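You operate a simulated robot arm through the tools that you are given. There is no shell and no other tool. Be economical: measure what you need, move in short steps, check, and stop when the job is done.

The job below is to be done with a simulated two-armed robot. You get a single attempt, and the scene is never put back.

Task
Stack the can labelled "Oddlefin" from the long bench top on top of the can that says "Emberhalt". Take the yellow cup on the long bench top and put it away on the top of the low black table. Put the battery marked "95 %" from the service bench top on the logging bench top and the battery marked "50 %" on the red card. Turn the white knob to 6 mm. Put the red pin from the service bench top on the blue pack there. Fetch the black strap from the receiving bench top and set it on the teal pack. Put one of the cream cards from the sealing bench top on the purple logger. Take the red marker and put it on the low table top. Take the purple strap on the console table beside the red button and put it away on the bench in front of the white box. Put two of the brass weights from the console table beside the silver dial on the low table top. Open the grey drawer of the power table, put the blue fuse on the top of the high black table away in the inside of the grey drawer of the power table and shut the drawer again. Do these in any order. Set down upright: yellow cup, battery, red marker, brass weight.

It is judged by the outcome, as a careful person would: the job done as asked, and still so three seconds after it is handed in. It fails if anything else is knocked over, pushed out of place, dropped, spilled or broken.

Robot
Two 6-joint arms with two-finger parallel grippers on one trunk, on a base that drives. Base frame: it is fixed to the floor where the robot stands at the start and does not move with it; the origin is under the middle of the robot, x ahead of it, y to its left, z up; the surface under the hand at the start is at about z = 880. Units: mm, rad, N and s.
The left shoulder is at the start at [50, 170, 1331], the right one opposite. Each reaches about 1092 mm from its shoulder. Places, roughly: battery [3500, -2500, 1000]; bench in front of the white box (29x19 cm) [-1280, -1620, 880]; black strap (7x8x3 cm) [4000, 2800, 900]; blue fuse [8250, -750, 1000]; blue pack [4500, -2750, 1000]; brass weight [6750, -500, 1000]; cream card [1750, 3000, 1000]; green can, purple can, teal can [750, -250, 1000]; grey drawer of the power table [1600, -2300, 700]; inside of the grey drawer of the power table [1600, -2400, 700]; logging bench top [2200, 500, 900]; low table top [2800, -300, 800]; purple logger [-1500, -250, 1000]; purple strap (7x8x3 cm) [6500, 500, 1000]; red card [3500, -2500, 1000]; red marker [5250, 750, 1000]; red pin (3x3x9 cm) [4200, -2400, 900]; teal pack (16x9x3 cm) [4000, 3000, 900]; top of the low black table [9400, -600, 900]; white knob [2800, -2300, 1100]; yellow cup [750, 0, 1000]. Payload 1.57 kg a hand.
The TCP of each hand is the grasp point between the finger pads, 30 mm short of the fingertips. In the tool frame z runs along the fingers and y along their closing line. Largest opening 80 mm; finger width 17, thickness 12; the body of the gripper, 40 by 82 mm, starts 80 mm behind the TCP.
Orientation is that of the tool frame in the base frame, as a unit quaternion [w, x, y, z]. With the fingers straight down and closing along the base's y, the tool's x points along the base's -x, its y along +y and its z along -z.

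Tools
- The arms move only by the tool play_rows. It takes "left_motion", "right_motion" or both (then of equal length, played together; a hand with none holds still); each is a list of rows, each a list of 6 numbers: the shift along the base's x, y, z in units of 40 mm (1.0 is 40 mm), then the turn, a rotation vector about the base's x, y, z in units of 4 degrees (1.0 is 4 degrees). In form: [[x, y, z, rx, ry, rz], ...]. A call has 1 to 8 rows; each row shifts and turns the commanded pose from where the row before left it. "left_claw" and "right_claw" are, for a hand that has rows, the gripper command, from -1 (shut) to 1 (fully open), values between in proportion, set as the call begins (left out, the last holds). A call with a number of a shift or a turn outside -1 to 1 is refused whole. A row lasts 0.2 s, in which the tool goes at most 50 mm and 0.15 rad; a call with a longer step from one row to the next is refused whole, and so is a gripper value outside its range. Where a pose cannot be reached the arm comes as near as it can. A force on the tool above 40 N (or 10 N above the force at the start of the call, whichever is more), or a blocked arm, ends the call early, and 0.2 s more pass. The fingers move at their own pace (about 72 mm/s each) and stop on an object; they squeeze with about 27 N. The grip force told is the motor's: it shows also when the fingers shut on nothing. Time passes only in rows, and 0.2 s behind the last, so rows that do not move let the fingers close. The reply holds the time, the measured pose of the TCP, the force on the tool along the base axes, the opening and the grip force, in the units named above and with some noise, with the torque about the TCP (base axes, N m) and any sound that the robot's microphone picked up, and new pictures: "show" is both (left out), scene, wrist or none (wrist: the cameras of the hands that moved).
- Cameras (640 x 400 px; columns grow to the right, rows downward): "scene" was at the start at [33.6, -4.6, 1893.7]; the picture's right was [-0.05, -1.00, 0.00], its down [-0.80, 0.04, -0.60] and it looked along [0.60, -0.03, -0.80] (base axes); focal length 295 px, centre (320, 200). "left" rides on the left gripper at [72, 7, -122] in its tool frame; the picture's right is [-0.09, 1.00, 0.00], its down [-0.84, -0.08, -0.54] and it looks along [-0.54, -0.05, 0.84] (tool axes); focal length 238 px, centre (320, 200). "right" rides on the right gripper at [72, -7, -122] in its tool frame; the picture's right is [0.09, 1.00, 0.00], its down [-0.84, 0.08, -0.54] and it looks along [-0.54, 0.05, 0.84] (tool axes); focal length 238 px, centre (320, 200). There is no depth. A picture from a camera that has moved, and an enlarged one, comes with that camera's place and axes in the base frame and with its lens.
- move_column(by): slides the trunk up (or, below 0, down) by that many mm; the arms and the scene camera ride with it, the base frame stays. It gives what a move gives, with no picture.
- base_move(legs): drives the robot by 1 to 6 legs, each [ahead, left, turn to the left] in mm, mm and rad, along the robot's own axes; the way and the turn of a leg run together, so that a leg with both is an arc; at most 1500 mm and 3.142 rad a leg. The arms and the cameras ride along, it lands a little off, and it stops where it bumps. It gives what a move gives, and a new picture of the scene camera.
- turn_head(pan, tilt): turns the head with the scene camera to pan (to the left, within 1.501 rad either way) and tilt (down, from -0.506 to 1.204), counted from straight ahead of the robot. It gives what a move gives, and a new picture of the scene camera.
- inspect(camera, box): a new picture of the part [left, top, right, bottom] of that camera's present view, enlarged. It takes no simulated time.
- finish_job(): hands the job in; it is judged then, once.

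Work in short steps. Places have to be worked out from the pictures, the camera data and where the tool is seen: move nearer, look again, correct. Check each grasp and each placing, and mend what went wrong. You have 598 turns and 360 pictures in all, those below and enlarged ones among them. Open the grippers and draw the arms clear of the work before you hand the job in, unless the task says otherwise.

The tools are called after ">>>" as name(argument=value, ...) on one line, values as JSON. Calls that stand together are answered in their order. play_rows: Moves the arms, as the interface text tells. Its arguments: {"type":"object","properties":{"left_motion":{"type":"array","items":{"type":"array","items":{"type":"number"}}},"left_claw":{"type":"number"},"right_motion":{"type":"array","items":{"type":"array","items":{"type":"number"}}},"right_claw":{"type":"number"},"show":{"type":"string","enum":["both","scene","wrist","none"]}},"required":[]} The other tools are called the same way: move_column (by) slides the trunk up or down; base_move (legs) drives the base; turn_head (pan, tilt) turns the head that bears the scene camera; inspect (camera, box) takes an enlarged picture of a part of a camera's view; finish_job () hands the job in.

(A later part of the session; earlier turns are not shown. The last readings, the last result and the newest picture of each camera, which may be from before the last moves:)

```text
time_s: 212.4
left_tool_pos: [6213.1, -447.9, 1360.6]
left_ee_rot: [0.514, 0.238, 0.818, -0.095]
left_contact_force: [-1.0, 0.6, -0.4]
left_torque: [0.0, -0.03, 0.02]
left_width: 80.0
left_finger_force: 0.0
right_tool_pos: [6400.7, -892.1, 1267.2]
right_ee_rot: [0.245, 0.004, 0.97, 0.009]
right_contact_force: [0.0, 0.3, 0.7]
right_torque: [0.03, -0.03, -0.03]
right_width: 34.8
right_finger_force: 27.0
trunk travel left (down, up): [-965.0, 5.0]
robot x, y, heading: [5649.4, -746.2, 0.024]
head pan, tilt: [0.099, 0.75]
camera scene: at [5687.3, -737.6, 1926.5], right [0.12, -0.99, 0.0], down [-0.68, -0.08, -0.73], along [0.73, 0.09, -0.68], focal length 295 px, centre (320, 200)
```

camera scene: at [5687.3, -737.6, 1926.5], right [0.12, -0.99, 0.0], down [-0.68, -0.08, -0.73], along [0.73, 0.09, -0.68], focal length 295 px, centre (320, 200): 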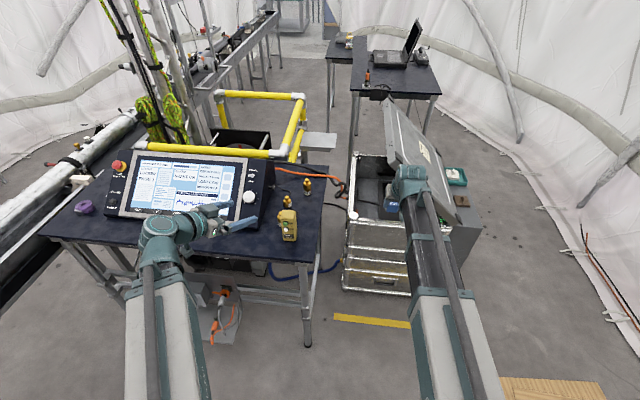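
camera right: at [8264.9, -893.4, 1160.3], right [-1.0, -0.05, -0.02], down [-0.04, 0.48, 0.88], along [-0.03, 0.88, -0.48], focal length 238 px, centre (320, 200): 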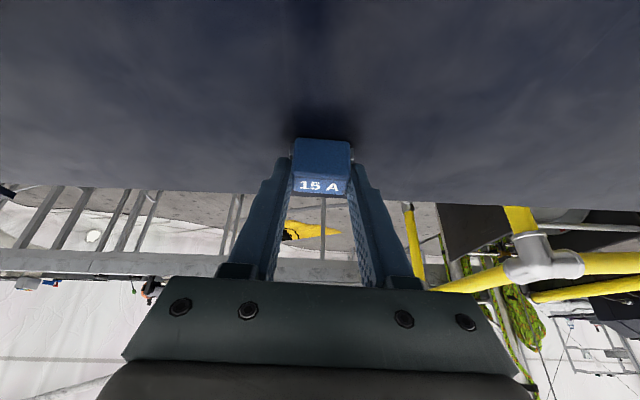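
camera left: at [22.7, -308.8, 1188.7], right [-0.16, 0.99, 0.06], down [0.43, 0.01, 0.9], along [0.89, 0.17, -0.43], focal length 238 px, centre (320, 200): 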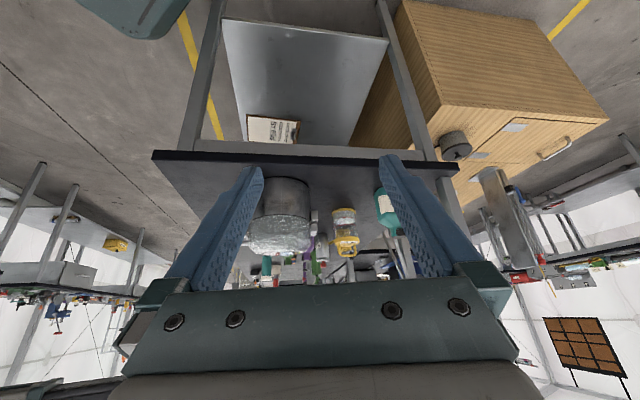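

I see the console with the silver dial, gold weights to its right and the purple strap at the left. I enlarge the weights.

>>> inspect(camera="scene", box=[230, 160, 330, 260])

>>> inspect(camera="scene", box=[60, 140, 160, 250])

```text
4.00 times, centred on (280, 210) of scene
camera zoom: at [5687.3, -737.6, 1926.5], right [0.12, -0.99, 0.0], down [-0.68, -0.08, -0.73], along [0.73, 0.09, -0.68], focal length 1180 px, centre (480, 160)
```

zoom: 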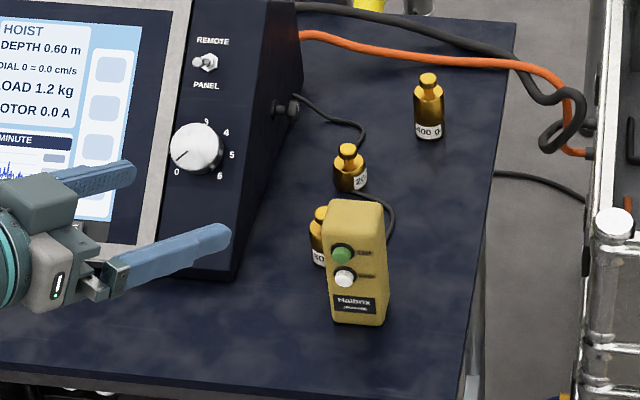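

```text
3.64 times, centred on (110, 195) of scene
camera zoom: at [5687.3, -737.6, 1926.5], right [0.12, -0.99, 0.0], down [-0.68, -0.08, -0.73], along [0.73, 0.09, -0.68], focal length 1073 px, centre (1084, 218)
```

zoom: 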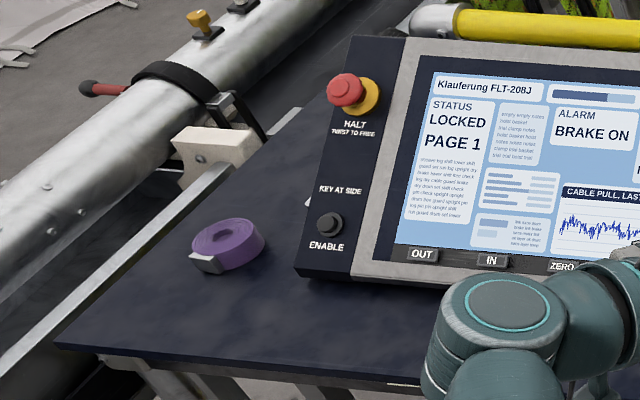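

Three brass weights stand right of the silver dial; the 400 g one at ≈(6781, −538) is easiest first. I move the base ahead 250 mm, retract the right hand, and bring the left hand to heading 0, tilt 32°.

>>> base_move(legs=[[250, 0, -0.024]])

>>> play_rows(left_motion=[[0, 0, 0, 0.53, 0.85, 1], [0, 0, 0, 0.47, 0.88, 1], [0, 0, 0, 0.41, 0.91, 1], [0, 0, 0, 0.34, 0.94, 1], [0.3, 0, 0, 0.28, 0.96, 1], [0.5, -0.3, 0, 0.21, 0.98, 1], [0.5, -0.3, 0, 0.14, 0.99, 1], [0.5, -0.3, 0, 0.07, 1, 1]], right_motion=[[-0.9, 0, 0, 0, 0, 0], [-0.9, 0, 0, 0, 0, 0], [-0.9, 0, 0, 0, 0, 0], [-0.9, 0, 0, 0, 0, 0], [-0.9, 0, 0, 0, 0, 0], [0, 0, 0, 0, 0, 0], [0, 0, 0, 0, 0, 0], [0, 0, 0, 0, 0, 0]], show="wrist")

```text
time_s: 214.2
left_tool_pos: [6469.9, -459.9, 1359.7]
left_ee_rot: [0.513, 0.246, 0.816, -0.1]
left_contact_force: [0.4, -0.1, 0.0]
left_torque: [0.01, 0.0, -0.02]
left_width: 80.1
left_finger_force: 0.2
right_tool_pos: [6645.8, -908.3, 1266.3]
right_ee_rot: [0.244, 0.017, 0.97, 0.005]
right_contact_force: [0.0, -0.4, -0.3]
right_torque: [0.03, 0.03, -0.02]
right_width: 35.0
right_finger_force: 27.1
trunk travel left (down, up): [-965.0, 5.0]
robot x, y, heading: [5894.1, -746.2, -0.002]
head pan, tilt: [0.099, 0.75]
camera scene: at [5937.4, -737.2, 1926.5], right [0.1, -1.0, 0.0], down [-0.68, -0.07, -0.73], along [0.73, 0.07, -0.68], focal length 295 px, centre (320, 200)
```

scene: 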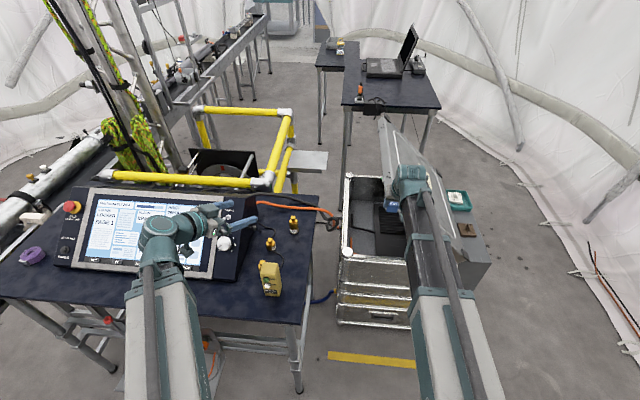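

```text
time_s: 216.0
left_tool_pos: [6558.1, -488.2, 1272.6]
left_ee_rot: [0.266, 0.03, 0.962, 0.048]
left_contact_force: [0.3, 1.0, -0.1]
left_torque: [-0.02, 0.01, -0.01]
left_width: 80.1
left_finger_force: 0.1
left hand out of reach, approached as far as the arm can: row 1, 2, 3, 4, 5, 6, 7, 8
right_tool_pos: [6466.0, -908.1, 1266.3]
right_ee_rot: [0.244, 0.017, 0.97, 0.005]
right_contact_force: [-0.2, -0.5, 0.1]
right_torque: [0.03, 0.0, 0.01]
right_width: 34.7
right_finger_force: 27.0
trunk travel left (down, up): [-965.0, 5.0]
robot x, y, heading: [5891.7, -743.7, -0.003]
head pan, tilt: [0.099, 0.75]
camera right: at [6344.8, -911.8, 1339.8], right [-0.05, 1.0, -0.02], down [0.48, 0.05, 0.88], along [0.88, 0.03, -0.48], focal length 238 px, centre (320, 200)
camera left: at [6433.9, -486.1, 1339.2], right [0.11, 0.98, 0.16], down [0.44, -0.19, 0.88], along [0.89, -0.03, -0.45], focal length 238 px, centre (320, 200)
```

right: 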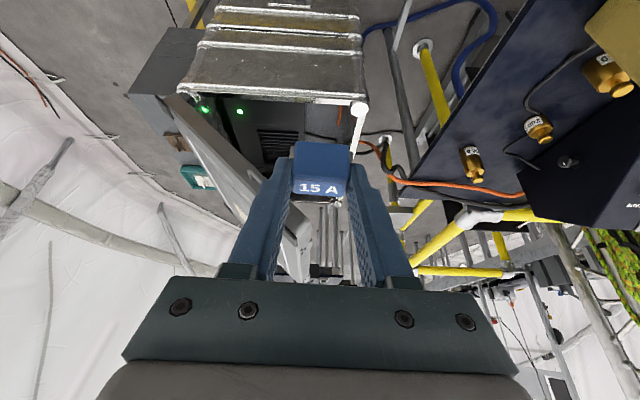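
left: 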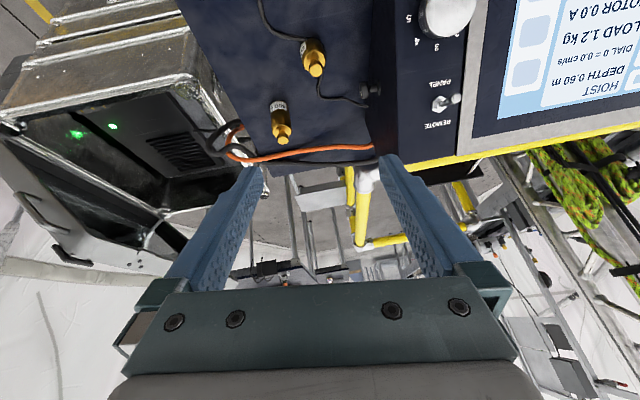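

The left hand got ~9° of roll; I correct it while moving over the 400 g weight.

>>> play_rows(left_motion=[[0.9, -0.22, 0, -0.4, 0, 0], [0.9, -0.22, 0, -0.4, 0, 0], [0.9, -0.22, 0, -0.4, 0, 0], [0.9, -0.22, 0, -0.4, 0, 0], [0.9, -0.22, 0, -0.4, 0, 0], [0.9, -0.22, 0, -0.3, 0, 0]], show="wrist")

```text
time_s: 217.4
left_tool_pos: [6773.0, -541.8, 1271.9]
left_ee_rot: [0.267, 0.008, 0.963, -0.03]
left_contact_force: [0.6, -0.6, 0.3]
left_torque: [0.02, 0.0, 0.0]
left_width: 80.1
left_finger_force: 0.0
right_tool_pos: [6464.7, -908.3, 1265.5]
right_ee_rot: [0.244, 0.017, 0.969, 0.005]
right_contact_force: [0.2, 0.3, -0.4]
right_torque: [0.03, -0.02, -0.03]
right_width: 34.7
right_finger_force: 27.3
trunk travel left (down, up): [-965.0, 5.0]
robot x, y, heading: [5894.6, -748.1, -0.004]
head pan, tilt: [0.099, 0.75]
camera left: at [6649.3, -528.5, 1337.4], right [0.11, 0.99, -0.01], down [0.44, -0.04, 0.9], along [0.89, -0.1, -0.44], focal length 238 px, centre (320, 200)
```

left: 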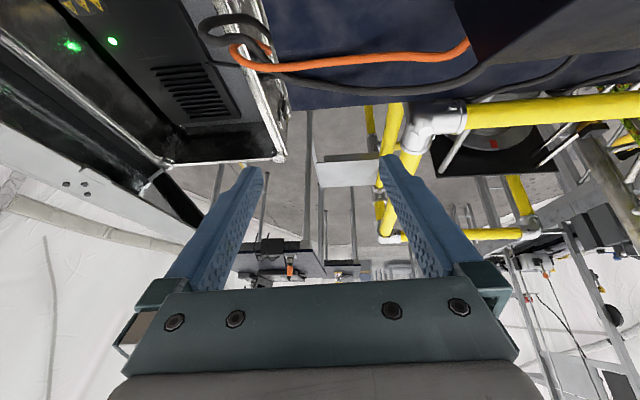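

Lower most of the way and check with both views.

>>> move_column(by=-190)

>>> inspect(camera="left", box=[160, 0, 480, 200])

>>> inspect(camera="scene", box=[200, 130, 360, 260])

```text
time_s: 219.5
left_tool_pos: [6771.5, -542.0, 1082.3]
left_ee_rot: [0.268, 0.008, 0.963, -0.028]
left_contact_force: [0.2, 0.2, -0.3]
left_torque: [0.06, -0.01, 0.03]
left_width: 80.3
left_finger_force: 0.0
right_tool_pos: [6464.5, -907.6, 1077.1]
right_ee_rot: [0.246, 0.018, 0.969, 0.005]
right_contact_force: [-0.2, -0.4, -0.7]
right_torque: [-0.02, -0.03, 0.0]
right_width: 34.7
right_finger_force: 26.8
trunk travel left (down, up): [-775.0, 195.0]
robot x, y, heading: [5895.0, -744.6, -0.002]
head pan, tilt: [0.099, 0.75]
```

```text
2.00 times, centred on (320, 100) of left
camera zoom: at [6647.7, -528.4, 1148.0], right [0.11, 0.99, 0.0], down [0.43, -0.04, 0.9], along [0.89, -0.1, -0.44], focal length 477 px, centre (320, 400)
```

zoom: 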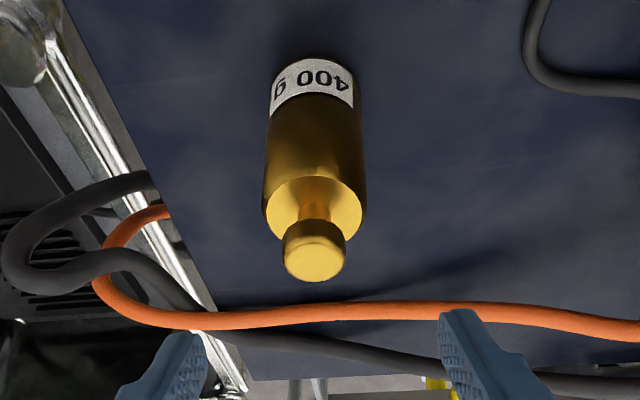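

```text
3.08 times, centred on (280, 195) of scene
camera zoom: at [5935.5, -737.2, 1736.6], right [0.1, -1.0, 0.0], down [-0.68, -0.07, -0.73], along [0.73, 0.07, -0.68], focal length 908 px, centre (443, 215)
```

zoom: 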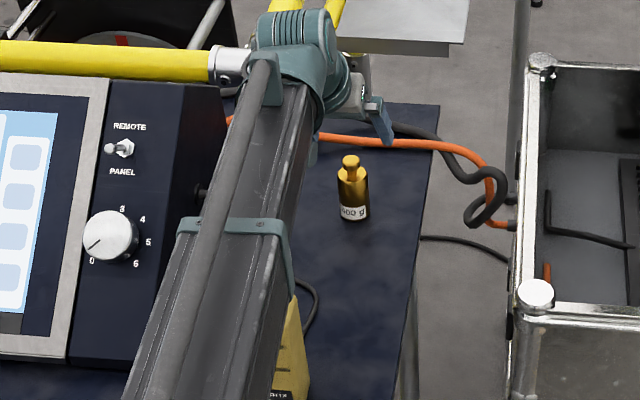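

Knob top at ≈(6770, −544, 1040), table ≈ 948. The hand is centred; I lower 90 mm and close on the body.

>>> move_column(by=-90)

>>> play_rows(left_motion=[[0, 0, 0, 0, 0, 0], [0, 0, 0, 0, 0, 0], [0, 0, 0, 0, 0, 0], [0, 0, 0, 0, 0, 0]], left_claw=-1, show="wrist")

```text
time_s: 220.8
left_tool_pos: [6771.5, -542.4, 991.8]
left_ee_rot: [0.268, 0.009, 0.963, -0.03]
left_contact_force: [0.7, 0.1, 0.3]
left_torque: [0.01, 0.0, -0.03]
left_width: 80.0
left_finger_force: 0.0
right_tool_pos: [6464.9, -906.9, 987.7]
right_ee_rot: [0.246, 0.017, 0.969, 0.006]
right_contact_force: [-0.7, -0.1, -0.5]
right_torque: [-0.01, 0.0, 0.0]
right_width: 34.7
right_finger_force: 26.8
trunk travel left (down, up): [-685.0, 285.0]
robot x, y, heading: [5892.2, -744.1, -0.002]
head pan, tilt: [0.099, 0.75]
```

```text
time_s: 221.8
left_tool_pos: [6772.4, -541.9, 992.9]
left_ee_rot: [0.268, 0.009, 0.963, -0.03]
left_contact_force: [1.1, 0.7, 2.2]
left_torque: [0.13, -0.06, -0.04]
left_width: 37.7
left_finger_force: 26.8
right_tool_pos: [6464.5, -907.0, 985.9]
right_ee_rot: [0.245, 0.017, 0.969, 0.005]
right_contact_force: [-0.2, -0.7, -0.4]
right_torque: [-0.02, -0.01, 0.0]
right_width: 34.8
right_finger_force: 27.3
trunk travel left (down, up): [-685.0, 285.0]
robot x, y, heading: [5894.5, -745.8, 0.001]
head pan, tilt: [0.099, 0.75]
camera left: at [6647.8, -528.3, 1058.0], right [0.11, 0.99, 0.0], down [0.43, -0.04, 0.9], along [0.89, -0.1, -0.44], focal length 238 px, centre (320, 200)
```

left: 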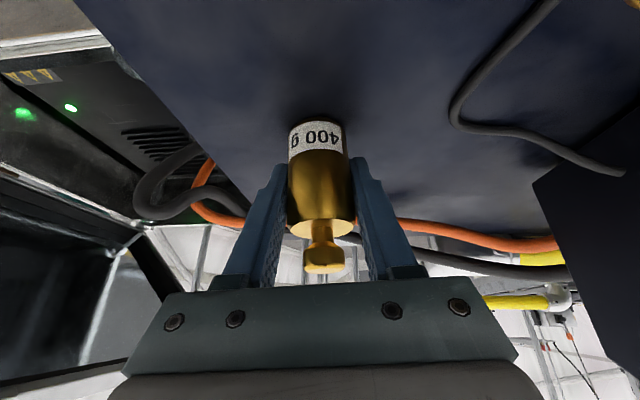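

Weight gripped (37.7 mm). I lift, back off and turn west to find the low table.

>>> move_column(by=250)

>>> base_move(legs=[[-350, -150, 0], [0, 0, 3.14]])

```text
time_s: 224.3
left_tool_pos: [6772.7, -542.8, 1241.9]
left_ee_rot: [0.268, 0.009, 0.963, -0.03]
left_contact_force: [-0.7, 0.7, -3.7]
left_torque: [-0.03, -0.01, -0.01]
left_width: 37.6
left_finger_force: 27.3
right_tool_pos: [6465.3, -907.4, 1235.6]
right_ee_rot: [0.245, 0.017, 0.969, 0.005]
right_contact_force: [0.2, 0.5, -0.1]
right_torque: [0.01, 0.02, 0.02]
right_width: 34.7
right_finger_force: 27.1
trunk travel left (down, up): [-935.0, 35.0]
robot x, y, heading: [5893.9, -744.8, -0.009]
head pan, tilt: [0.099, 0.75]
```

```text
time_s: 234.1
left_tool_pos: [4665.7, -1088.6, 1241.5]
left_ee_rot: [-0.031, 0.963, -0.011, -0.268]
left_contact_force: [0.0, 0.0, -4.4]
left_torque: [-0.01, -0.02, -0.04]
left_width: 37.6
left_finger_force: 27.0
right_tool_pos: [4974.5, -725.5, 1236.3]
right_ee_rot: [0.005, 0.969, -0.018, -0.245]
right_contact_force: [0.5, -0.5, 0.4]
right_torque: [-0.03, 0.0, -0.01]
right_width: 34.6
right_finger_force: 26.4
trunk travel left (down, up): [-935.0, 35.0]
robot x, y, heading: [5542.2, -886.1, 3.134]
head pan, tilt: [0.099, 0.75]
camera scene: at [5500.9, -898.8, 1896.5], right [-0.09, 1.0, 0.0], down [0.68, 0.06, -0.73], along [-0.73, -0.07, -0.68], focal length 295 px, centre (320, 200)
```

scene: 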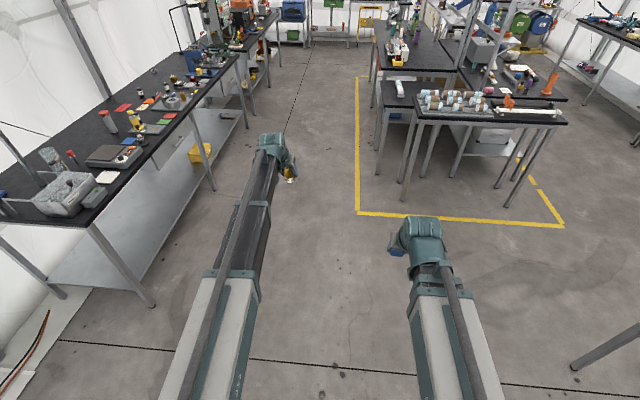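

I drive west along the aisle to x ≈ 2800 and turn to face the low table.

>>> base_move(legs=[[1500, 250, 0], [1250, 250, 0], [0, 0, -1.57]])

```text
refused: leg 1 is longer than a leg can be; nothing moved
```

>>> base_move(legs=[[1400, 250, 0], [1350, 250, 0], [0, 0, -1.57]])

```text
time_s: 251.4
left_tool_pos: [2582.4, -496.0, 1241.4]
left_ee_rot: [0.21, -0.677, 0.685, 0.169]
left_contact_force: [0.7, 0.2, -3.3]
left_torque: [0.01, -0.01, 0.01]
left_width: 37.4
left_finger_force: 27.2
right_tool_pos: [2948.3, -800.9, 1237.2]
right_ee_rot: [0.169, -0.675, 0.696, 0.176]
right_contact_force: [0.7, 0.4, 0.4]
right_torque: [-0.02, 0.0, -0.03]
right_width: 34.6
right_finger_force: 26.7
trunk travel left (down, up): [-935.0, 35.0]
robot x, y, heading: [2788.9, -1371.4, 1.569]
head pan, tilt: [0.099, 0.75]
camera scene: at [2779.3, -1330.9, 1896.5], right [0.99, 0.1, 0.0], down [0.07, -0.68, -0.73], along [-0.07, 0.73, -0.68], focal length 295 px, centre (320, 200)
```

scene: 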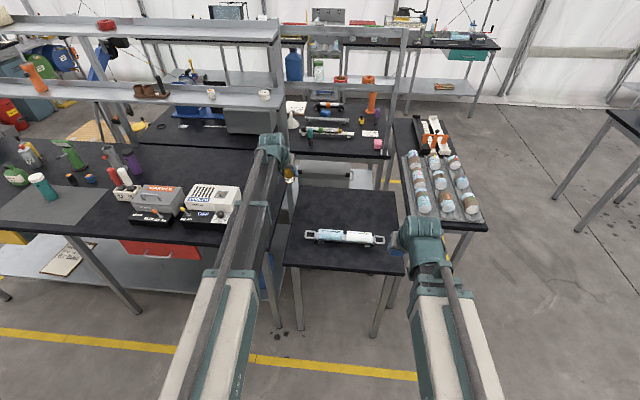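

The low table (x 2545–3075, y −590…−32, z ≈ 800) is free behind a cartridge tray. I move ahead 150 mm and put the left hand over (2720, −230).

>>> base_move(legs=[[150, 0, 0]])

>>> play_rows(left_motion=[[0.7, 0.6, 0, 0, 0, 0], [0.7, 0.6, 0, 0, 0, 0], [0.7, 0.6, 0, 0, 0, 0], [0.7, 0.6, 0, 0, 0, 0], [0.7, 0.5, 0, 0, 0, 0]], show="none")

>>> move_column(by=-250)

>>> inspect(camera="scene", box=[200, 140, 460, 330])

```text
time_s: 252.8
left_tool_pos: [2581.2, -346.8, 1240.9]
left_ee_rot: [0.21, -0.677, 0.685, 0.169]
left_contact_force: [0.0, 0.2, -4.1]
left_torque: [-0.02, 0.01, -0.03]
left_width: 37.5
left_finger_force: 27.0
right_tool_pos: [2947.7, -652.4, 1234.9]
right_ee_rot: [0.169, -0.676, 0.695, 0.178]
right_contact_force: [0.2, 1.2, -0.8]
right_torque: [-0.03, -0.01, -0.01]
right_width: 34.6
right_finger_force: 26.7
trunk travel left (down, up): [-935.0, 35.0]
robot x, y, heading: [2788.8, -1226.5, 1.576]
head pan, tilt: [0.099, 0.75]
camera scene: at [2778.9, -1181.3, 1896.4], right [0.99, 0.1, 0.0], down [0.07, -0.68, -0.73], along [-0.07, 0.73, -0.68], focal length 295 px, centre (320, 200)
```

scene: 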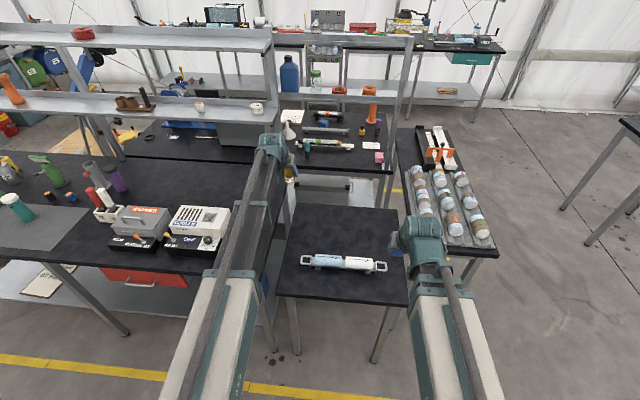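

```text
time_s: 254.0
left_tool_pos: [2722.8, -232.9, 1240.9]
left_ee_rot: [0.209, -0.677, 0.685, 0.169]
left_contact_force: [0.6, 0.6, -3.9]
left_torque: [0.01, 0.0, -0.02]
left_width: 37.4
left_finger_force: 26.9
right_tool_pos: [2946.9, -652.9, 1235.7]
right_ee_rot: [0.168, -0.676, 0.696, 0.178]
right_contact_force: [-0.1, 0.3, -0.3]
right_torque: [-0.01, 0.01, -0.05]
right_width: 34.8
right_finger_force: 27.0
trunk travel left (down, up): [-935.0, 35.0]
robot x, y, heading: [2792.2, -1223.7, 1.573]
head pan, tilt: [0.099, 0.75]
```

```text
time_s: 256.6
left_tool_pos: [2721.7, -233.0, 992.8]
left_ee_rot: [0.209, -0.677, 0.685, 0.168]
left_contact_force: [-0.9, -0.1, -4.5]
left_torque: [0.01, -0.01, 0.01]
left_width: 37.3
left_finger_force: 26.7
right_tool_pos: [2947.8, -654.2, 987.5]
right_ee_rot: [0.169, -0.675, 0.696, 0.177]
right_contact_force: [0.3, 1.0, 0.6]
right_torque: [0.02, 0.02, 0.03]
right_width: 34.6
right_finger_force: 26.9
trunk travel left (down, up): [-685.0, 285.0]
robot x, y, heading: [2788.7, -1227.4, 1.573]
head pan, tilt: [0.099, 0.75]
```

```text
2.11 times, centred on (330, 235) of scene
camera zoom: at [2779.0, -1183.8, 1646.6], right [0.99, 0.1, 0.0], down [0.07, -0.68, -0.73], along [-0.07, 0.73, -0.68], focal length 621 px, centre (299, 126)
```

zoom: 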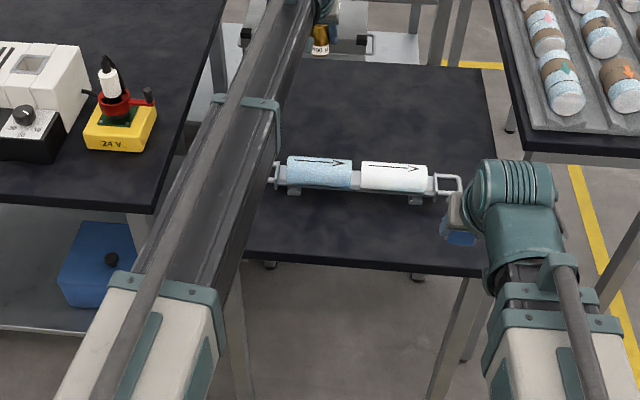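

>>> move_column(by=-60)

>>> inspect(camera="left", box=[0, 0, 640, 400])

```text
time_s: 257.6
left_tool_pos: [2721.5, -233.4, 931.4]
left_ee_rot: [0.209, -0.678, 0.685, 0.169]
left_contact_force: [0.0, -0.3, -3.1]
left_torque: [0.01, 0.0, -0.02]
left_width: 37.9
left_finger_force: 27.1
right_tool_pos: [2948.0, -654.9, 925.6]
right_ee_rot: [0.17, -0.675, 0.696, 0.178]
right_contact_force: [-0.5, 0.6, -1.0]
right_torque: [-0.02, 0.01, -0.01]
right_width: 34.7
right_finger_force: 27.1
trunk travel left (down, up): [-625.0, 345.0]
robot x, y, heading: [2789.1, -1229.4, 1.577]
head pan, tilt: [0.099, 0.75]
```

```text
1.00 times, centred on (320, 200) of left (not enlarged: the box is as wide or as high as the picture)
camera zoom: at [2708.9, -357.9, 997.7], right [-0.99, 0.11, 0.0], down [0.04, 0.44, 0.9], along [0.1, 0.89, -0.44], focal length 238 px, centre (320, 200)
```

zoom: 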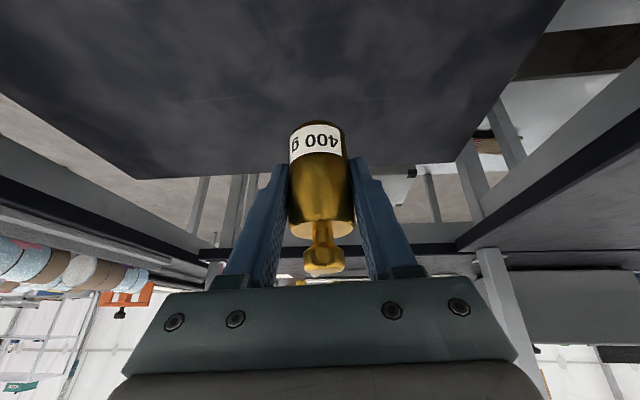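

Table top ≈ 770. I lower with decreasing steps.

>>> move_column(by=-90)

>>> move_column(by=-10)

>>> inspect(camera="left", box=[200, 0, 440, 200])

```text
time_s: 258.8
left_tool_pos: [2722.7, -233.6, 841.4]
left_ee_rot: [0.21, -0.678, 0.684, 0.169]
left_contact_force: [-0.1, -0.8, -4.2]
left_torque: [-0.01, -0.01, -0.04]
left_width: 37.5
left_finger_force: 26.8
right_tool_pos: [2947.6, -654.7, 837.3]
right_ee_rot: [0.169, -0.675, 0.695, 0.178]
right_contact_force: [0.1, -0.2, -0.7]
right_torque: [-0.02, -0.03, 0.01]
right_width: 34.9
right_finger_force: 26.7
trunk travel left (down, up): [-535.0, 435.0]
robot x, y, heading: [2786.7, -1229.0, 1.572]
head pan, tilt: [0.099, 0.75]
```

```text
time_s: 259.4
left_tool_pos: [2722.0, -233.0, 832.7]
left_ee_rot: [0.209, -0.677, 0.685, 0.169]
left_contact_force: [0.0, 0.1, -3.7]
left_torque: [0.0, -0.02, 0.01]
left_width: 37.6
left_finger_force: 27.6
right_tool_pos: [2948.1, -653.4, 826.4]
right_ee_rot: [0.168, -0.675, 0.696, 0.177]
right_contact_force: [0.5, -1.1, -0.7]
right_torque: [0.01, 0.01, -0.01]
right_width: 34.7
right_finger_force: 27.1
trunk travel left (down, up): [-525.0, 445.0]
robot x, y, heading: [2787.3, -1227.7, 1.572]
head pan, tilt: [0.099, 0.75]
```

```text
2.00 times, centred on (320, 100) of left
camera zoom: at [2708.9, -357.9, 897.6], right [-0.99, 0.11, 0.0], down [0.04, 0.44, 0.9], along [0.1, 0.89, -0.44], focal length 477 px, centre (320, 400)
```

zoom: 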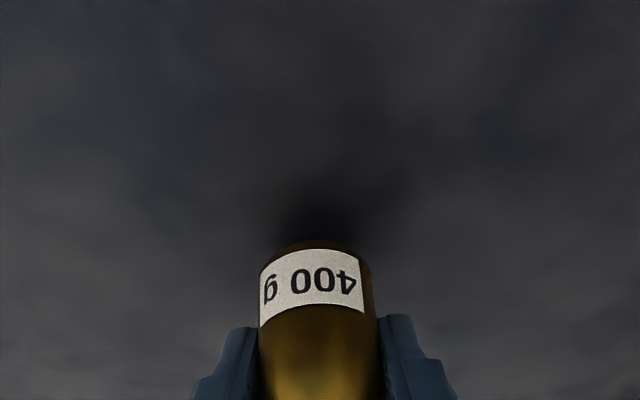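

>>> move_column(by=-6)

>>> move_column(by=-5)

>>> move_column(by=-5)

```text
time_s: 259.9
left_tool_pos: [2722.7, -233.4, 824.9]
left_ee_rot: [0.209, -0.677, 0.685, 0.168]
left_contact_force: [-0.4, -0.7, -4.5]
left_torque: [-0.03, -0.03, -0.01]
left_width: 37.8
left_finger_force: 27.4
right_tool_pos: [2947.1, -654.3, 819.7]
right_ee_rot: [0.168, -0.675, 0.697, 0.177]
right_contact_force: [0.4, 0.8, -0.2]
right_torque: [0.01, 0.04, -0.01]
right_width: 34.5
right_finger_force: 26.9
trunk travel left (down, up): [-519.0, 451.0]
robot x, y, heading: [2786.5, -1225.7, 1.575]
head pan, tilt: [0.099, 0.75]
```

```text
time_s: 260.5
left_tool_pos: [2721.3, -234.0, 822.7]
left_ee_rot: [0.21, -0.677, 0.685, 0.171]
left_contact_force: [0.1, 3.8, 13.9]
left_torque: [0.23, 0.27, -0.08]
left_width: 37.4
left_finger_force: 27.0
right_tool_pos: [2948.2, -655.5, 816.9]
right_ee_rot: [0.17, -0.676, 0.695, 0.178]
right_contact_force: [-0.2, 0.4, -0.7]
right_torque: [0.0, -0.02, 0.01]
right_width: 34.8
right_finger_force: 27.2
trunk travel left (down, up): [-514.0, 456.0]
robot x, y, heading: [2788.5, -1223.3, 1.573]
head pan, tilt: [0.099, 0.75]
```

```text
time_s: 261.0
left_tool_pos: [2722.5, -235.8, 817.0]
left_ee_rot: [0.209, -0.677, 0.685, 0.169]
left_contact_force: [1.1, 1.5, 15.3]
left_torque: [0.06, 0.26, -0.05]
left_width: 37.3
left_finger_force: 27.5
right_tool_pos: [2948.6, -654.9, 811.4]
right_ee_rot: [0.169, -0.675, 0.696, 0.178]
right_contact_force: [-0.2, 0.0, -0.3]
right_torque: [-0.02, -0.01, -0.01]
right_width: 34.9
right_finger_force: 27.0
trunk travel left (down, up): [-509.0, 461.0]
robot x, y, heading: [2786.7, -1228.2, 1.576]
head pan, tilt: [0.099, 0.75]
```

The weight is on the table; I release it and rise.

>>> play_rows(left_motion=[[0, 0, 0, 0, 0, 0], [0, 0, 0, 0, 0, 0], [0, 0, 0, 0, 0, 0]], left_claw=1, show="none")

>>> move_column(by=250)

>>> inspect(camera="scene", box=[240, 100, 440, 300])

```text
time_s: 261.8
left_tool_pos: [2721.4, -233.3, 814.9]
left_ee_rot: [0.209, -0.678, 0.685, 0.169]
left_contact_force: [0.8, -0.3, -0.3]
left_torque: [0.03, 0.0, 0.0]
left_width: 80.1
left_finger_force: 0.0
right_tool_pos: [2947.0, -654.3, 809.3]
right_ee_rot: [0.169, -0.675, 0.696, 0.177]
right_contact_force: [-0.8, 0.4, -0.1]
right_torque: [-0.01, 0.0, 0.04]
right_width: 34.4
right_finger_force: 26.9
trunk travel left (down, up): [-509.0, 461.0]
robot x, y, heading: [2788.5, -1226.1, 1.577]
head pan, tilt: [0.099, 0.75]
```

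```text
time_s: 264.4
left_tool_pos: [2722.6, -234.3, 1065.8]
left_ee_rot: [0.209, -0.677, 0.685, 0.169]
left_contact_force: [0.3, -1.1, -0.3]
left_torque: [-0.05, 0.0, 0.0]
left_width: 80.0
left_finger_force: 0.0
right_tool_pos: [2947.3, -654.5, 1060.2]
right_ee_rot: [0.168, -0.676, 0.696, 0.177]
right_contact_force: [0.1, 0.3, -0.2]
right_torque: [0.0, 0.01, 0.03]
right_width: 34.8
right_finger_force: 26.8
trunk travel left (down, up): [-759.0, 211.0]
robot x, y, heading: [2787.7, -1223.0, 1.574]
head pan, tilt: [0.099, 0.75]
```

```text
2.00 times, centred on (340, 200) of scene
camera zoom: at [2779.1, -1184.1, 1720.5], right [0.99, 0.1, 0.0], down [0.07, -0.68, -0.73], along [-0.07, 0.73, -0.68], focal length 590 px, centre (280, 200)
```

zoom: 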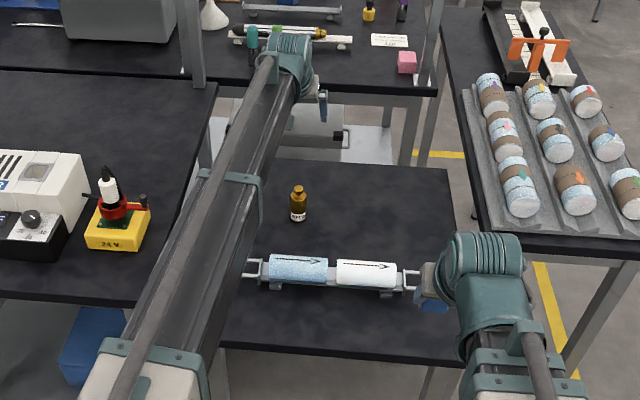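

The weight stands on the low table. Now the fuse: I raise, retract the left hand, turn around and move to the power table.

>>> move_column(by=170)

>>> play_rows(left_motion=[[-0.2, -0.97, 0, 0, 0, 0], [-0.2, -0.97, 0, 0, 0, 0], [-0.2, -0.97, 0, 0, 0, 0], [-0.2, -0.97, 0, 0, 0, 0], [-0.2, -0.97, 0, 0, 0, 0], [-0.2, -0.97, 0, 0, 0, 0], [-0.2, -0.97, 0, 0, 0, 0], [-0.2, -0.97, 0, 0, 0, 0]], show="none")

>>> base_move(legs=[[0, 0, 3.14], [0, -1190, 0]])

```text
time_s: 266.3
left_tool_pos: [2722.0, -233.5, 1236.1]
left_ee_rot: [0.21, -0.677, 0.685, 0.169]
left_contact_force: [0.4, -0.1, -0.4]
left_torque: [-0.02, 0.01, 0.02]
left_width: 80.2
left_finger_force: 0.0
right_tool_pos: [2947.6, -654.2, 1230.4]
right_ee_rot: [0.169, -0.675, 0.696, 0.178]
right_contact_force: [0.7, 0.5, 0.6]
right_torque: [0.0, 0.03, -0.01]
right_width: 34.7
right_finger_force: 26.9
trunk travel left (down, up): [-929.0, 41.0]
robot x, y, heading: [2786.0, -1229.0, 1.574]
head pan, tilt: [0.099, 0.75]
```

```text
time_s: 268.1
left_tool_pos: [2657.4, -545.3, 1236.8]
left_ee_rot: [0.209, -0.676, 0.686, 0.169]
left_contact_force: [0.0, 0.4, 0.7]
left_torque: [-0.01, 0.05, -0.01]
left_width: 80.0
left_finger_force: 0.1
right_tool_pos: [2947.5, -654.9, 1231.7]
right_ee_rot: [0.17, -0.675, 0.696, 0.177]
right_contact_force: [-0.2, -0.4, -0.8]
right_torque: [-0.01, -0.01, 0.0]
right_width: 34.6
right_finger_force: 27.0
trunk travel left (down, up): [-929.0, 41.0]
robot x, y, heading: [2789.1, -1227.2, 1.57]
head pan, tilt: [0.099, 0.75]
```

```text
time_s: 281.4
left_tool_pos: [1730.8, -1892.2, 1236.5]
left_ee_rot: [0.166, 0.693, 0.669, -0.211]
left_contact_force: [-0.3, -0.3, 0.1]
left_torque: [-0.05, 0.02, -0.01]
left_width: 79.9
left_finger_force: 0.0
right_tool_pos: [1442.0, -1773.5, 1230.5]
right_ee_rot: [0.176, 0.703, 0.668, -0.172]
right_contact_force: [-0.7, -0.2, -1.0]
right_torque: [-0.02, 0.0, -0.01]
right_width: 34.9
right_finger_force: 27.6
trunk travel left (down, up): [-929.0, 41.0]
robot x, y, heading: [1614.0, -1205.2, -1.591]
head pan, tilt: [0.099, 0.75]
camera scene: at [1621.9, -1248.7, 1890.5], right [-1.0, -0.08, 0.0], down [-0.05, 0.68, -0.73], along [0.06, -0.73, -0.68], focal length 295 px, centre (320, 200)
```

scene: 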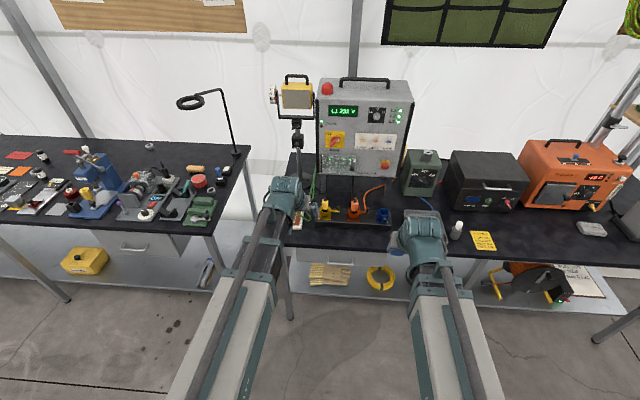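

I see the power table ahead; enlarge to find its drawer and handle.

>>> inspect(camera="scene", box=[260, 200, 440, 320])

>>> inspect(camera="scene", box=[0, 130, 250, 300])

```text
3.33 times, centred on (350, 260) of scene
camera zoom: at [1621.9, -1248.7, 1890.5], right [-1.0, -0.08, 0.0], down [-0.05, 0.68, -0.73], along [0.06, -0.73, -0.68], focal length 983 px, centre (220, 0)
```

zoom: 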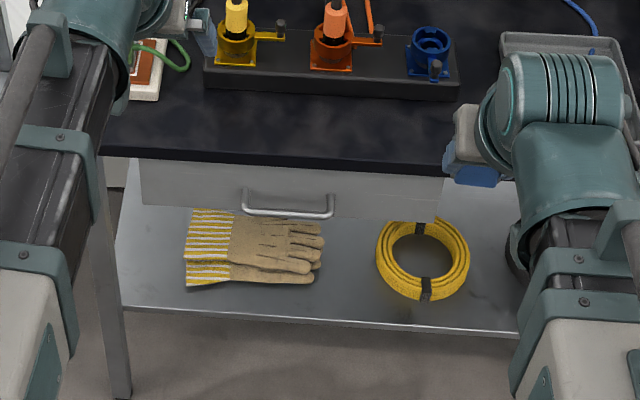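

```text
2.35 times, centred on (125, 215) of scene
camera zoom: at [1621.9, -1248.7, 1890.5], right [-1.0, -0.08, 0.0], down [-0.05, 0.68, -0.73], along [0.06, -0.73, -0.68], focal length 694 px, centre (779, 165)
```

zoom: 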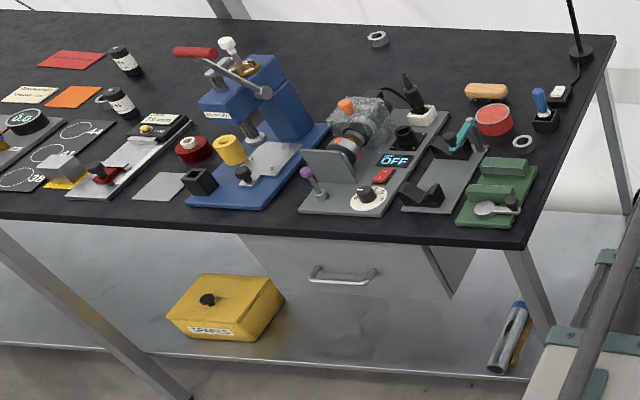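

The drawer handle is near (1597, −2010, 800). I bring the left hand in front of it and lower to measure it from close by.

>>> play_rows(left_motion=[[-0.5, 0.4, 0, 0, 0, 0], [-0.5, 0.4, 0, 0, 0, 0], [-0.5, 0.4, 0, 0, 0, 0], [-0.5, 0.4, 0, 0, 0, 0], [-0.5, 0.4, 0, 0, 0, 0], [-0.5, 0.4, 0, 0, 0, 0]], show="none")

>>> move_column(by=-330)

>>> inspect(camera="left", box=[0, 0, 640, 400])

```text
time_s: 282.8
left_tool_pos: [1610.7, -1793.7, 1235.3]
left_ee_rot: [0.166, 0.693, 0.669, -0.211]
left_contact_force: [0.2, 0.4, 1.3]
left_torque: [-0.01, 0.0, -0.03]
left_width: 79.9
left_finger_force: 0.1
right_tool_pos: [1443.6, -1772.4, 1230.3]
right_ee_rot: [0.176, 0.703, 0.667, -0.172]
right_contact_force: [0.0, -0.6, 0.0]
right_torque: [0.02, 0.01, -0.01]
right_width: 35.0
right_finger_force: 27.0
trunk travel left (down, up): [-929.0, 41.0]
robot x, y, heading: [1612.3, -1208.2, -1.589]
head pan, tilt: [0.099, 0.75]
```

```text
time_s: 286.0
left_tool_pos: [1611.0, -1793.3, 905.8]
left_ee_rot: [0.166, 0.693, 0.669, -0.211]
left_contact_force: [-0.3, -0.6, 0.5]
left_torque: [0.0, -0.04, 0.0]
left_width: 80.0
left_finger_force: 0.0
right_tool_pos: [1443.4, -1773.5, 900.2]
right_ee_rot: [0.175, 0.703, 0.667, -0.171]
right_contact_force: [0.5, 0.5, -0.7]
right_torque: [0.02, -0.01, -0.01]
right_width: 34.7
right_finger_force: 27.6
trunk travel left (down, up): [-599.0, 371.0]
robot x, y, heading: [1618.2, -1204.3, -1.589]
head pan, tilt: [0.099, 0.75]
```

```text
1.00 times, centred on (320, 200) of left (not enlarged: the box is as wide or as high as the picture)
camera zoom: at [1627.2, -1670.5, 972.0], right [0.99, -0.13, 0.0], down [-0.05, -0.43, 0.9], along [-0.12, -0.89, -0.44], focal length 238 px, centre (320, 200)
```

zoom: 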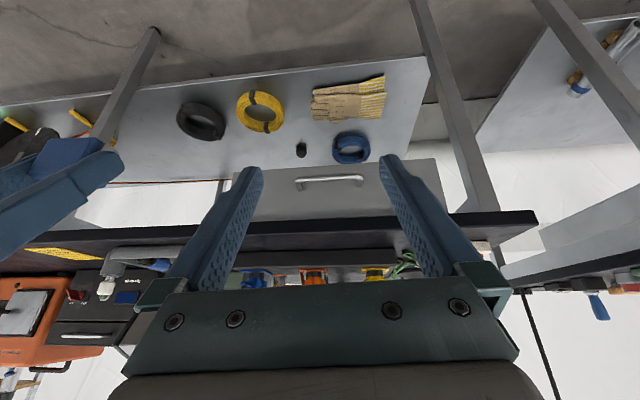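

The handle bar sits at ≈(1594, −2059, 738), recessed under the table edge (y −2041), so I must pinch it with a level hand rolled 90°. I rotate the left hand by 105° about the computed axis in 21 rows, moving the right hand aside.

>>> play_rows(left_motion=[[0.3, 0.2, 0, -0.587, -0.981, -0.511], [0.3, 0.2, 0, -0.587, -0.981, -0.511], [0.3, 0.2, 0, -0.587, -0.981, -0.511], [0.3, 0.2, 0, -0.587, -0.981, -0.511], [0, 0, 0, -0.587, -0.981, -0.511], [0, 0, 0, -0.587, -0.981, -0.511], [0, 0, 0, -0.587, -0.981, -0.511]], right_motion=[[-0.5, 0.2, 0, 0, 0, 0], [-0.5, 0.2, 0, 0, 0, 0], [-0.5, 0.2, 0, 0, 0, 0], [-0.5, 0.2, 0, 0, 0, 0], [-0.5, 0.2, 0, 0, 0, 0], [-0.5, 0.2, 0, 0, 0, 0], [-0.5, 0.2, 0, 0, 0, 0]], show="none")

```text
time_s: 287.6
left_tool_pos: [1644.3, -1793.3, 950.5]
left_ee_rot: [0.389, 0.769, 0.483, -0.153]
left_contact_force: [-0.9, 0.4, 0.4]
left_torque: [0.0, 0.02, 0.02]
left_width: 79.6
left_finger_force: 0.1
left hand out of reach, approached as far as the arm can: row 1, 2, 3, 4, 5, 6, 7
right_tool_pos: [1299.6, -1737.8, 900.1]
right_ee_rot: [0.175, 0.703, 0.668, -0.169]
right_contact_force: [0.1, -0.1, -0.2]
right_torque: [-0.02, -0.04, -0.02]
right_width: 34.9
right_finger_force: 26.9
right hand out of reach, approached as far as the arm can: row 2, 3, 4, 5, 7
trunk travel left (down, up): [-599.0, 371.0]
robot x, y, heading: [1618.4, -1207.0, -1.59]
head pan, tilt: [0.099, 0.75]
```

>>> play_rows(left_motion=[[0, 0, 0, -0.587, -0.981, -0.511], [0, 0, 0, -0.587, -0.981, -0.511], [0, 0, 0, -0.587, -0.981, -0.511], [0, 0, 0, -0.587, -0.981, -0.511], [0, 0, 0, -0.587, -0.981, -0.511], [0, 0, 0, -0.587, -0.981, -0.511], [0, 0, 0, -0.587, -0.981, -0.511]], show="none")

>>> play_rows(left_motion=[[0, 0, 0, -0.587, -0.981, -0.511], [0, 0, 0, -0.587, -0.981, -0.511], [0, 0, 0, -0.587, -0.981, -0.511], [0, 0, 0, -0.587, -0.981, -0.511], [0, 0, 0, -0.587, -0.981, -0.511], [0, 0, 0, -0.587, -0.981, -0.511], [0, 0, 0, -0.587, -0.981, -0.511]], show="wrist")

```text
time_s: 289.2
left_tool_pos: [1630.0, -1823.5, 1023.6]
left_ee_rot: [0.574, 0.775, 0.253, -0.08]
left_contact_force: [0.6, 0.1, 0.4]
left_torque: [0.02, 0.01, -0.02]
left_width: 79.8
left_finger_force: 0.0
left hand out of reach, approached as far as the arm can: row 1, 2, 3, 4, 5, 6, 7
right_tool_pos: [1299.4, -1737.5, 900.7]
right_ee_rot: [0.176, 0.703, 0.667, -0.17]
right_contact_force: [0.3, 0.5, -0.4]
right_torque: [-0.02, 0.02, -0.02]
right_width: 34.7
right_finger_force: 27.1
trunk travel left (down, up): [-599.0, 371.0]
robot x, y, heading: [1612.2, -1208.0, -1.594]
head pan, tilt: [0.099, 0.75]
```

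```text
time_s: 290.8
left_tool_pos: [1616.3, -1851.3, 1094.2]
left_ee_rot: [0.706, 0.708, 0.0, -0.001]
left_contact_force: [-0.6, 0.1, -0.7]
left_torque: [0.01, 0.01, 0.0]
left_width: 80.0
left_finger_force: 0.0
left hand out of reach, approached as far as the arm can: row 1, 2, 3, 4, 5, 6, 7
right_tool_pos: [1299.2, -1737.2, 899.6]
right_ee_rot: [0.176, 0.703, 0.668, -0.17]
right_contact_force: [0.5, -0.3, 0.4]
right_torque: [-0.04, 0.01, 0.01]
right_width: 34.9
right_finger_force: 27.0
trunk travel left (down, up): [-599.0, 371.0]
robot x, y, heading: [1616.6, -1208.7, -1.593]
head pan, tilt: [0.099, 0.75]
camera left: at [1689.4, -1729.4, 1099.8], right [-0.09, 0.0, 1.0], down [-0.84, 0.54, -0.08], along [-0.54, -0.84, -0.05], focal length 238 px, centre (320, 200)
```

left: 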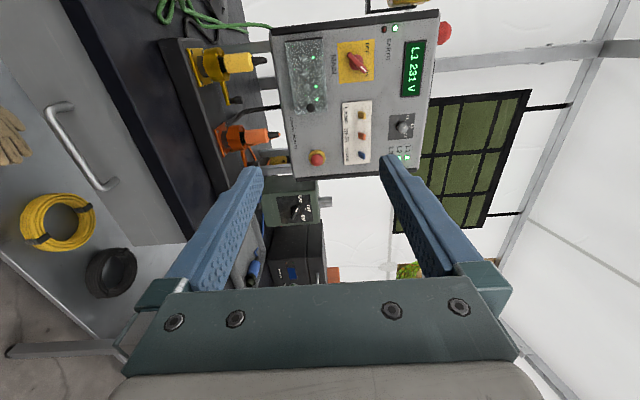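

The hand is level and rolled properly. I lower the trunk to the handle's height.

>>> move_column(by=-356)

>>> inspect(camera="left", box=[0, 0, 640, 400])

```text
time_s: 294.3
left_tool_pos: [1617.2, -1851.2, 736.7]
left_ee_rot: [0.706, 0.708, 0.0, -0.001]
left_contact_force: [0.4, 0.0, 0.1]
left_torque: [0.0, 0.0, 0.0]
left_width: 80.0
left_finger_force: 0.2
right_tool_pos: [1299.3, -1737.2, 543.4]
right_ee_rot: [0.175, 0.704, 0.667, -0.17]
right_contact_force: [-0.3, -0.7, -0.7]
right_torque: [0.01, -0.01, -0.04]
right_width: 34.9
right_finger_force: 26.3
trunk travel left (down, up): [-243.0, 727.0]
robot x, y, heading: [1616.0, -1203.7, -1.593]
head pan, tilt: [0.099, 0.75]
```

```text
1.00 times, centred on (320, 200) of left (not enlarged: the box is as wide or as high as the picture)
camera zoom: at [1689.3, -1729.3, 743.6], right [-0.09, 0.0, 1.0], down [-0.84, 0.54, -0.08], along [-0.54, -0.84, -0.05], focal length 238 px, centre (320, 200)
```

zoom: 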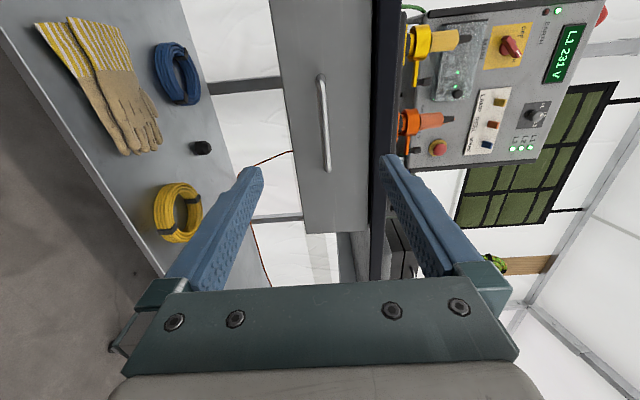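

The bar is at z ≈ 741, x ≈ 1603. I raise 4 mm and advance so the bar is between the fingers.

>>> move_column(by=4)

>>> play_rows(left_motion=[[-0.1, -0.85, 0, 0, 0, 0], [-0.1, -0.85, 0, 0, 0, 0], [-0.1, -0.85, 0, 0, 0, 0], [0, -0.85, 0, 0, 0, 0], [0, -0.8, 0, 0, 0, 0], [0, -0.8, 0, 0, 0, 0]], show="wrist")

```text
time_s: 294.8
left_tool_pos: [1616.0, -1850.9, 741.0]
left_ee_rot: [0.706, 0.708, 0.0, -0.001]
left_contact_force: [-0.7, -0.2, -0.6]
left_torque: [0.01, 0.0, 0.01]
left_width: 79.9
left_finger_force: 0.1
right_tool_pos: [1298.5, -1737.7, 548.4]
right_ee_rot: [0.176, 0.703, 0.668, -0.17]
right_contact_force: [0.0, 0.2, 0.2]
right_torque: [-0.03, 0.01, 0.01]
right_width: 34.8
right_finger_force: 27.1
trunk travel left (down, up): [-247.0, 723.0]
robot x, y, heading: [1614.7, -1204.4, -1.592]
head pan, tilt: [0.099, 0.75]
```

```text
time_s: 296.2
left_tool_pos: [1605.7, -2050.9, 741.3]
left_ee_rot: [0.706, 0.709, 0.0, -0.001]
left_contact_force: [0.0, 0.5, -0.3]
left_torque: [0.0, -0.01, -0.01]
left_width: 80.1
left_finger_force: 0.2
right_tool_pos: [1300.7, -1737.2, 547.9]
right_ee_rot: [0.176, 0.703, 0.668, -0.17]
right_contact_force: [0.3, 0.7, -0.6]
right_torque: [0.01, 0.02, 0.0]
right_width: 34.9
right_finger_force: 26.9
trunk travel left (down, up): [-247.0, 723.0]
robot x, y, heading: [1615.8, -1207.7, -1.59]
head pan, tilt: [0.099, 0.75]
camera left: at [1677.8, -1929.7, 747.4], right [-0.09, 0.0, 1.0], down [-0.84, 0.54, -0.07], along [-0.54, -0.84, -0.05], focal length 238 px, centre (320, 200)
```

left: 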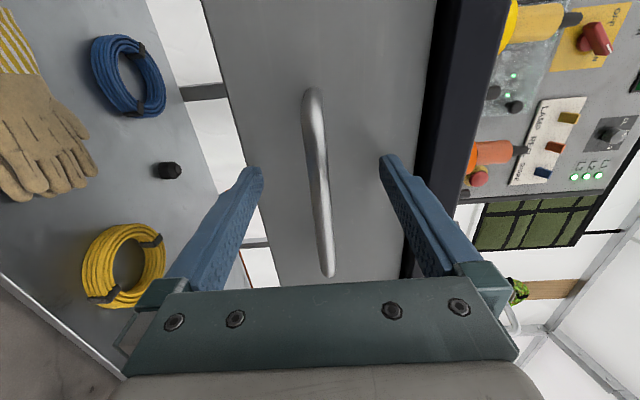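

The bar lies between the fingers. Close and check the grip.

>>> play_rows(left_motion=[[0, 0, 0, 0, 0, 0], [0, 0, 0, 0, 0, 0], [0, 0, 0, 0, 0, 0], [0, 0, 0, 0, 0, 0]], left_claw=-1, show="wrist")

```text
time_s: 297.2
left_tool_pos: [1606.0, -2051.0, 741.8]
left_ee_rot: [0.706, 0.709, 0.0, -0.001]
left_contact_force: [0.1, -0.2, 4.4]
left_torque: [0.0, -0.01, -0.13]
left_width: 11.7
left_finger_force: 29.0
right_tool_pos: [1298.4, -1738.0, 547.9]
right_ee_rot: [0.176, 0.703, 0.668, -0.17]
right_contact_force: [0.7, 1.0, -0.3]
right_torque: [0.01, 0.01, 0.01]
right_width: 34.8
right_finger_force: 27.1
trunk travel left (down, up): [-247.0, 723.0]
robot x, y, heading: [1617.3, -1208.6, -1.593]
head pan, tilt: [0.099, 0.75]
camera left: at [1677.9, -1929.0, 747.7], right [-0.09, 0.0, 1.0], down [-0.84, 0.54, -0.07], along [-0.54, -0.84, -0.05], focal length 238 px, centre (320, 200)
```

left: 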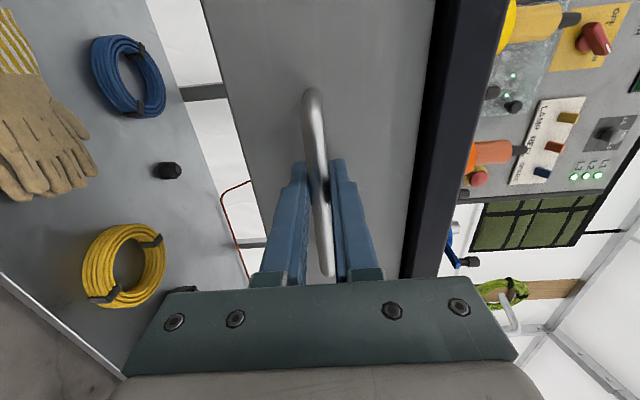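

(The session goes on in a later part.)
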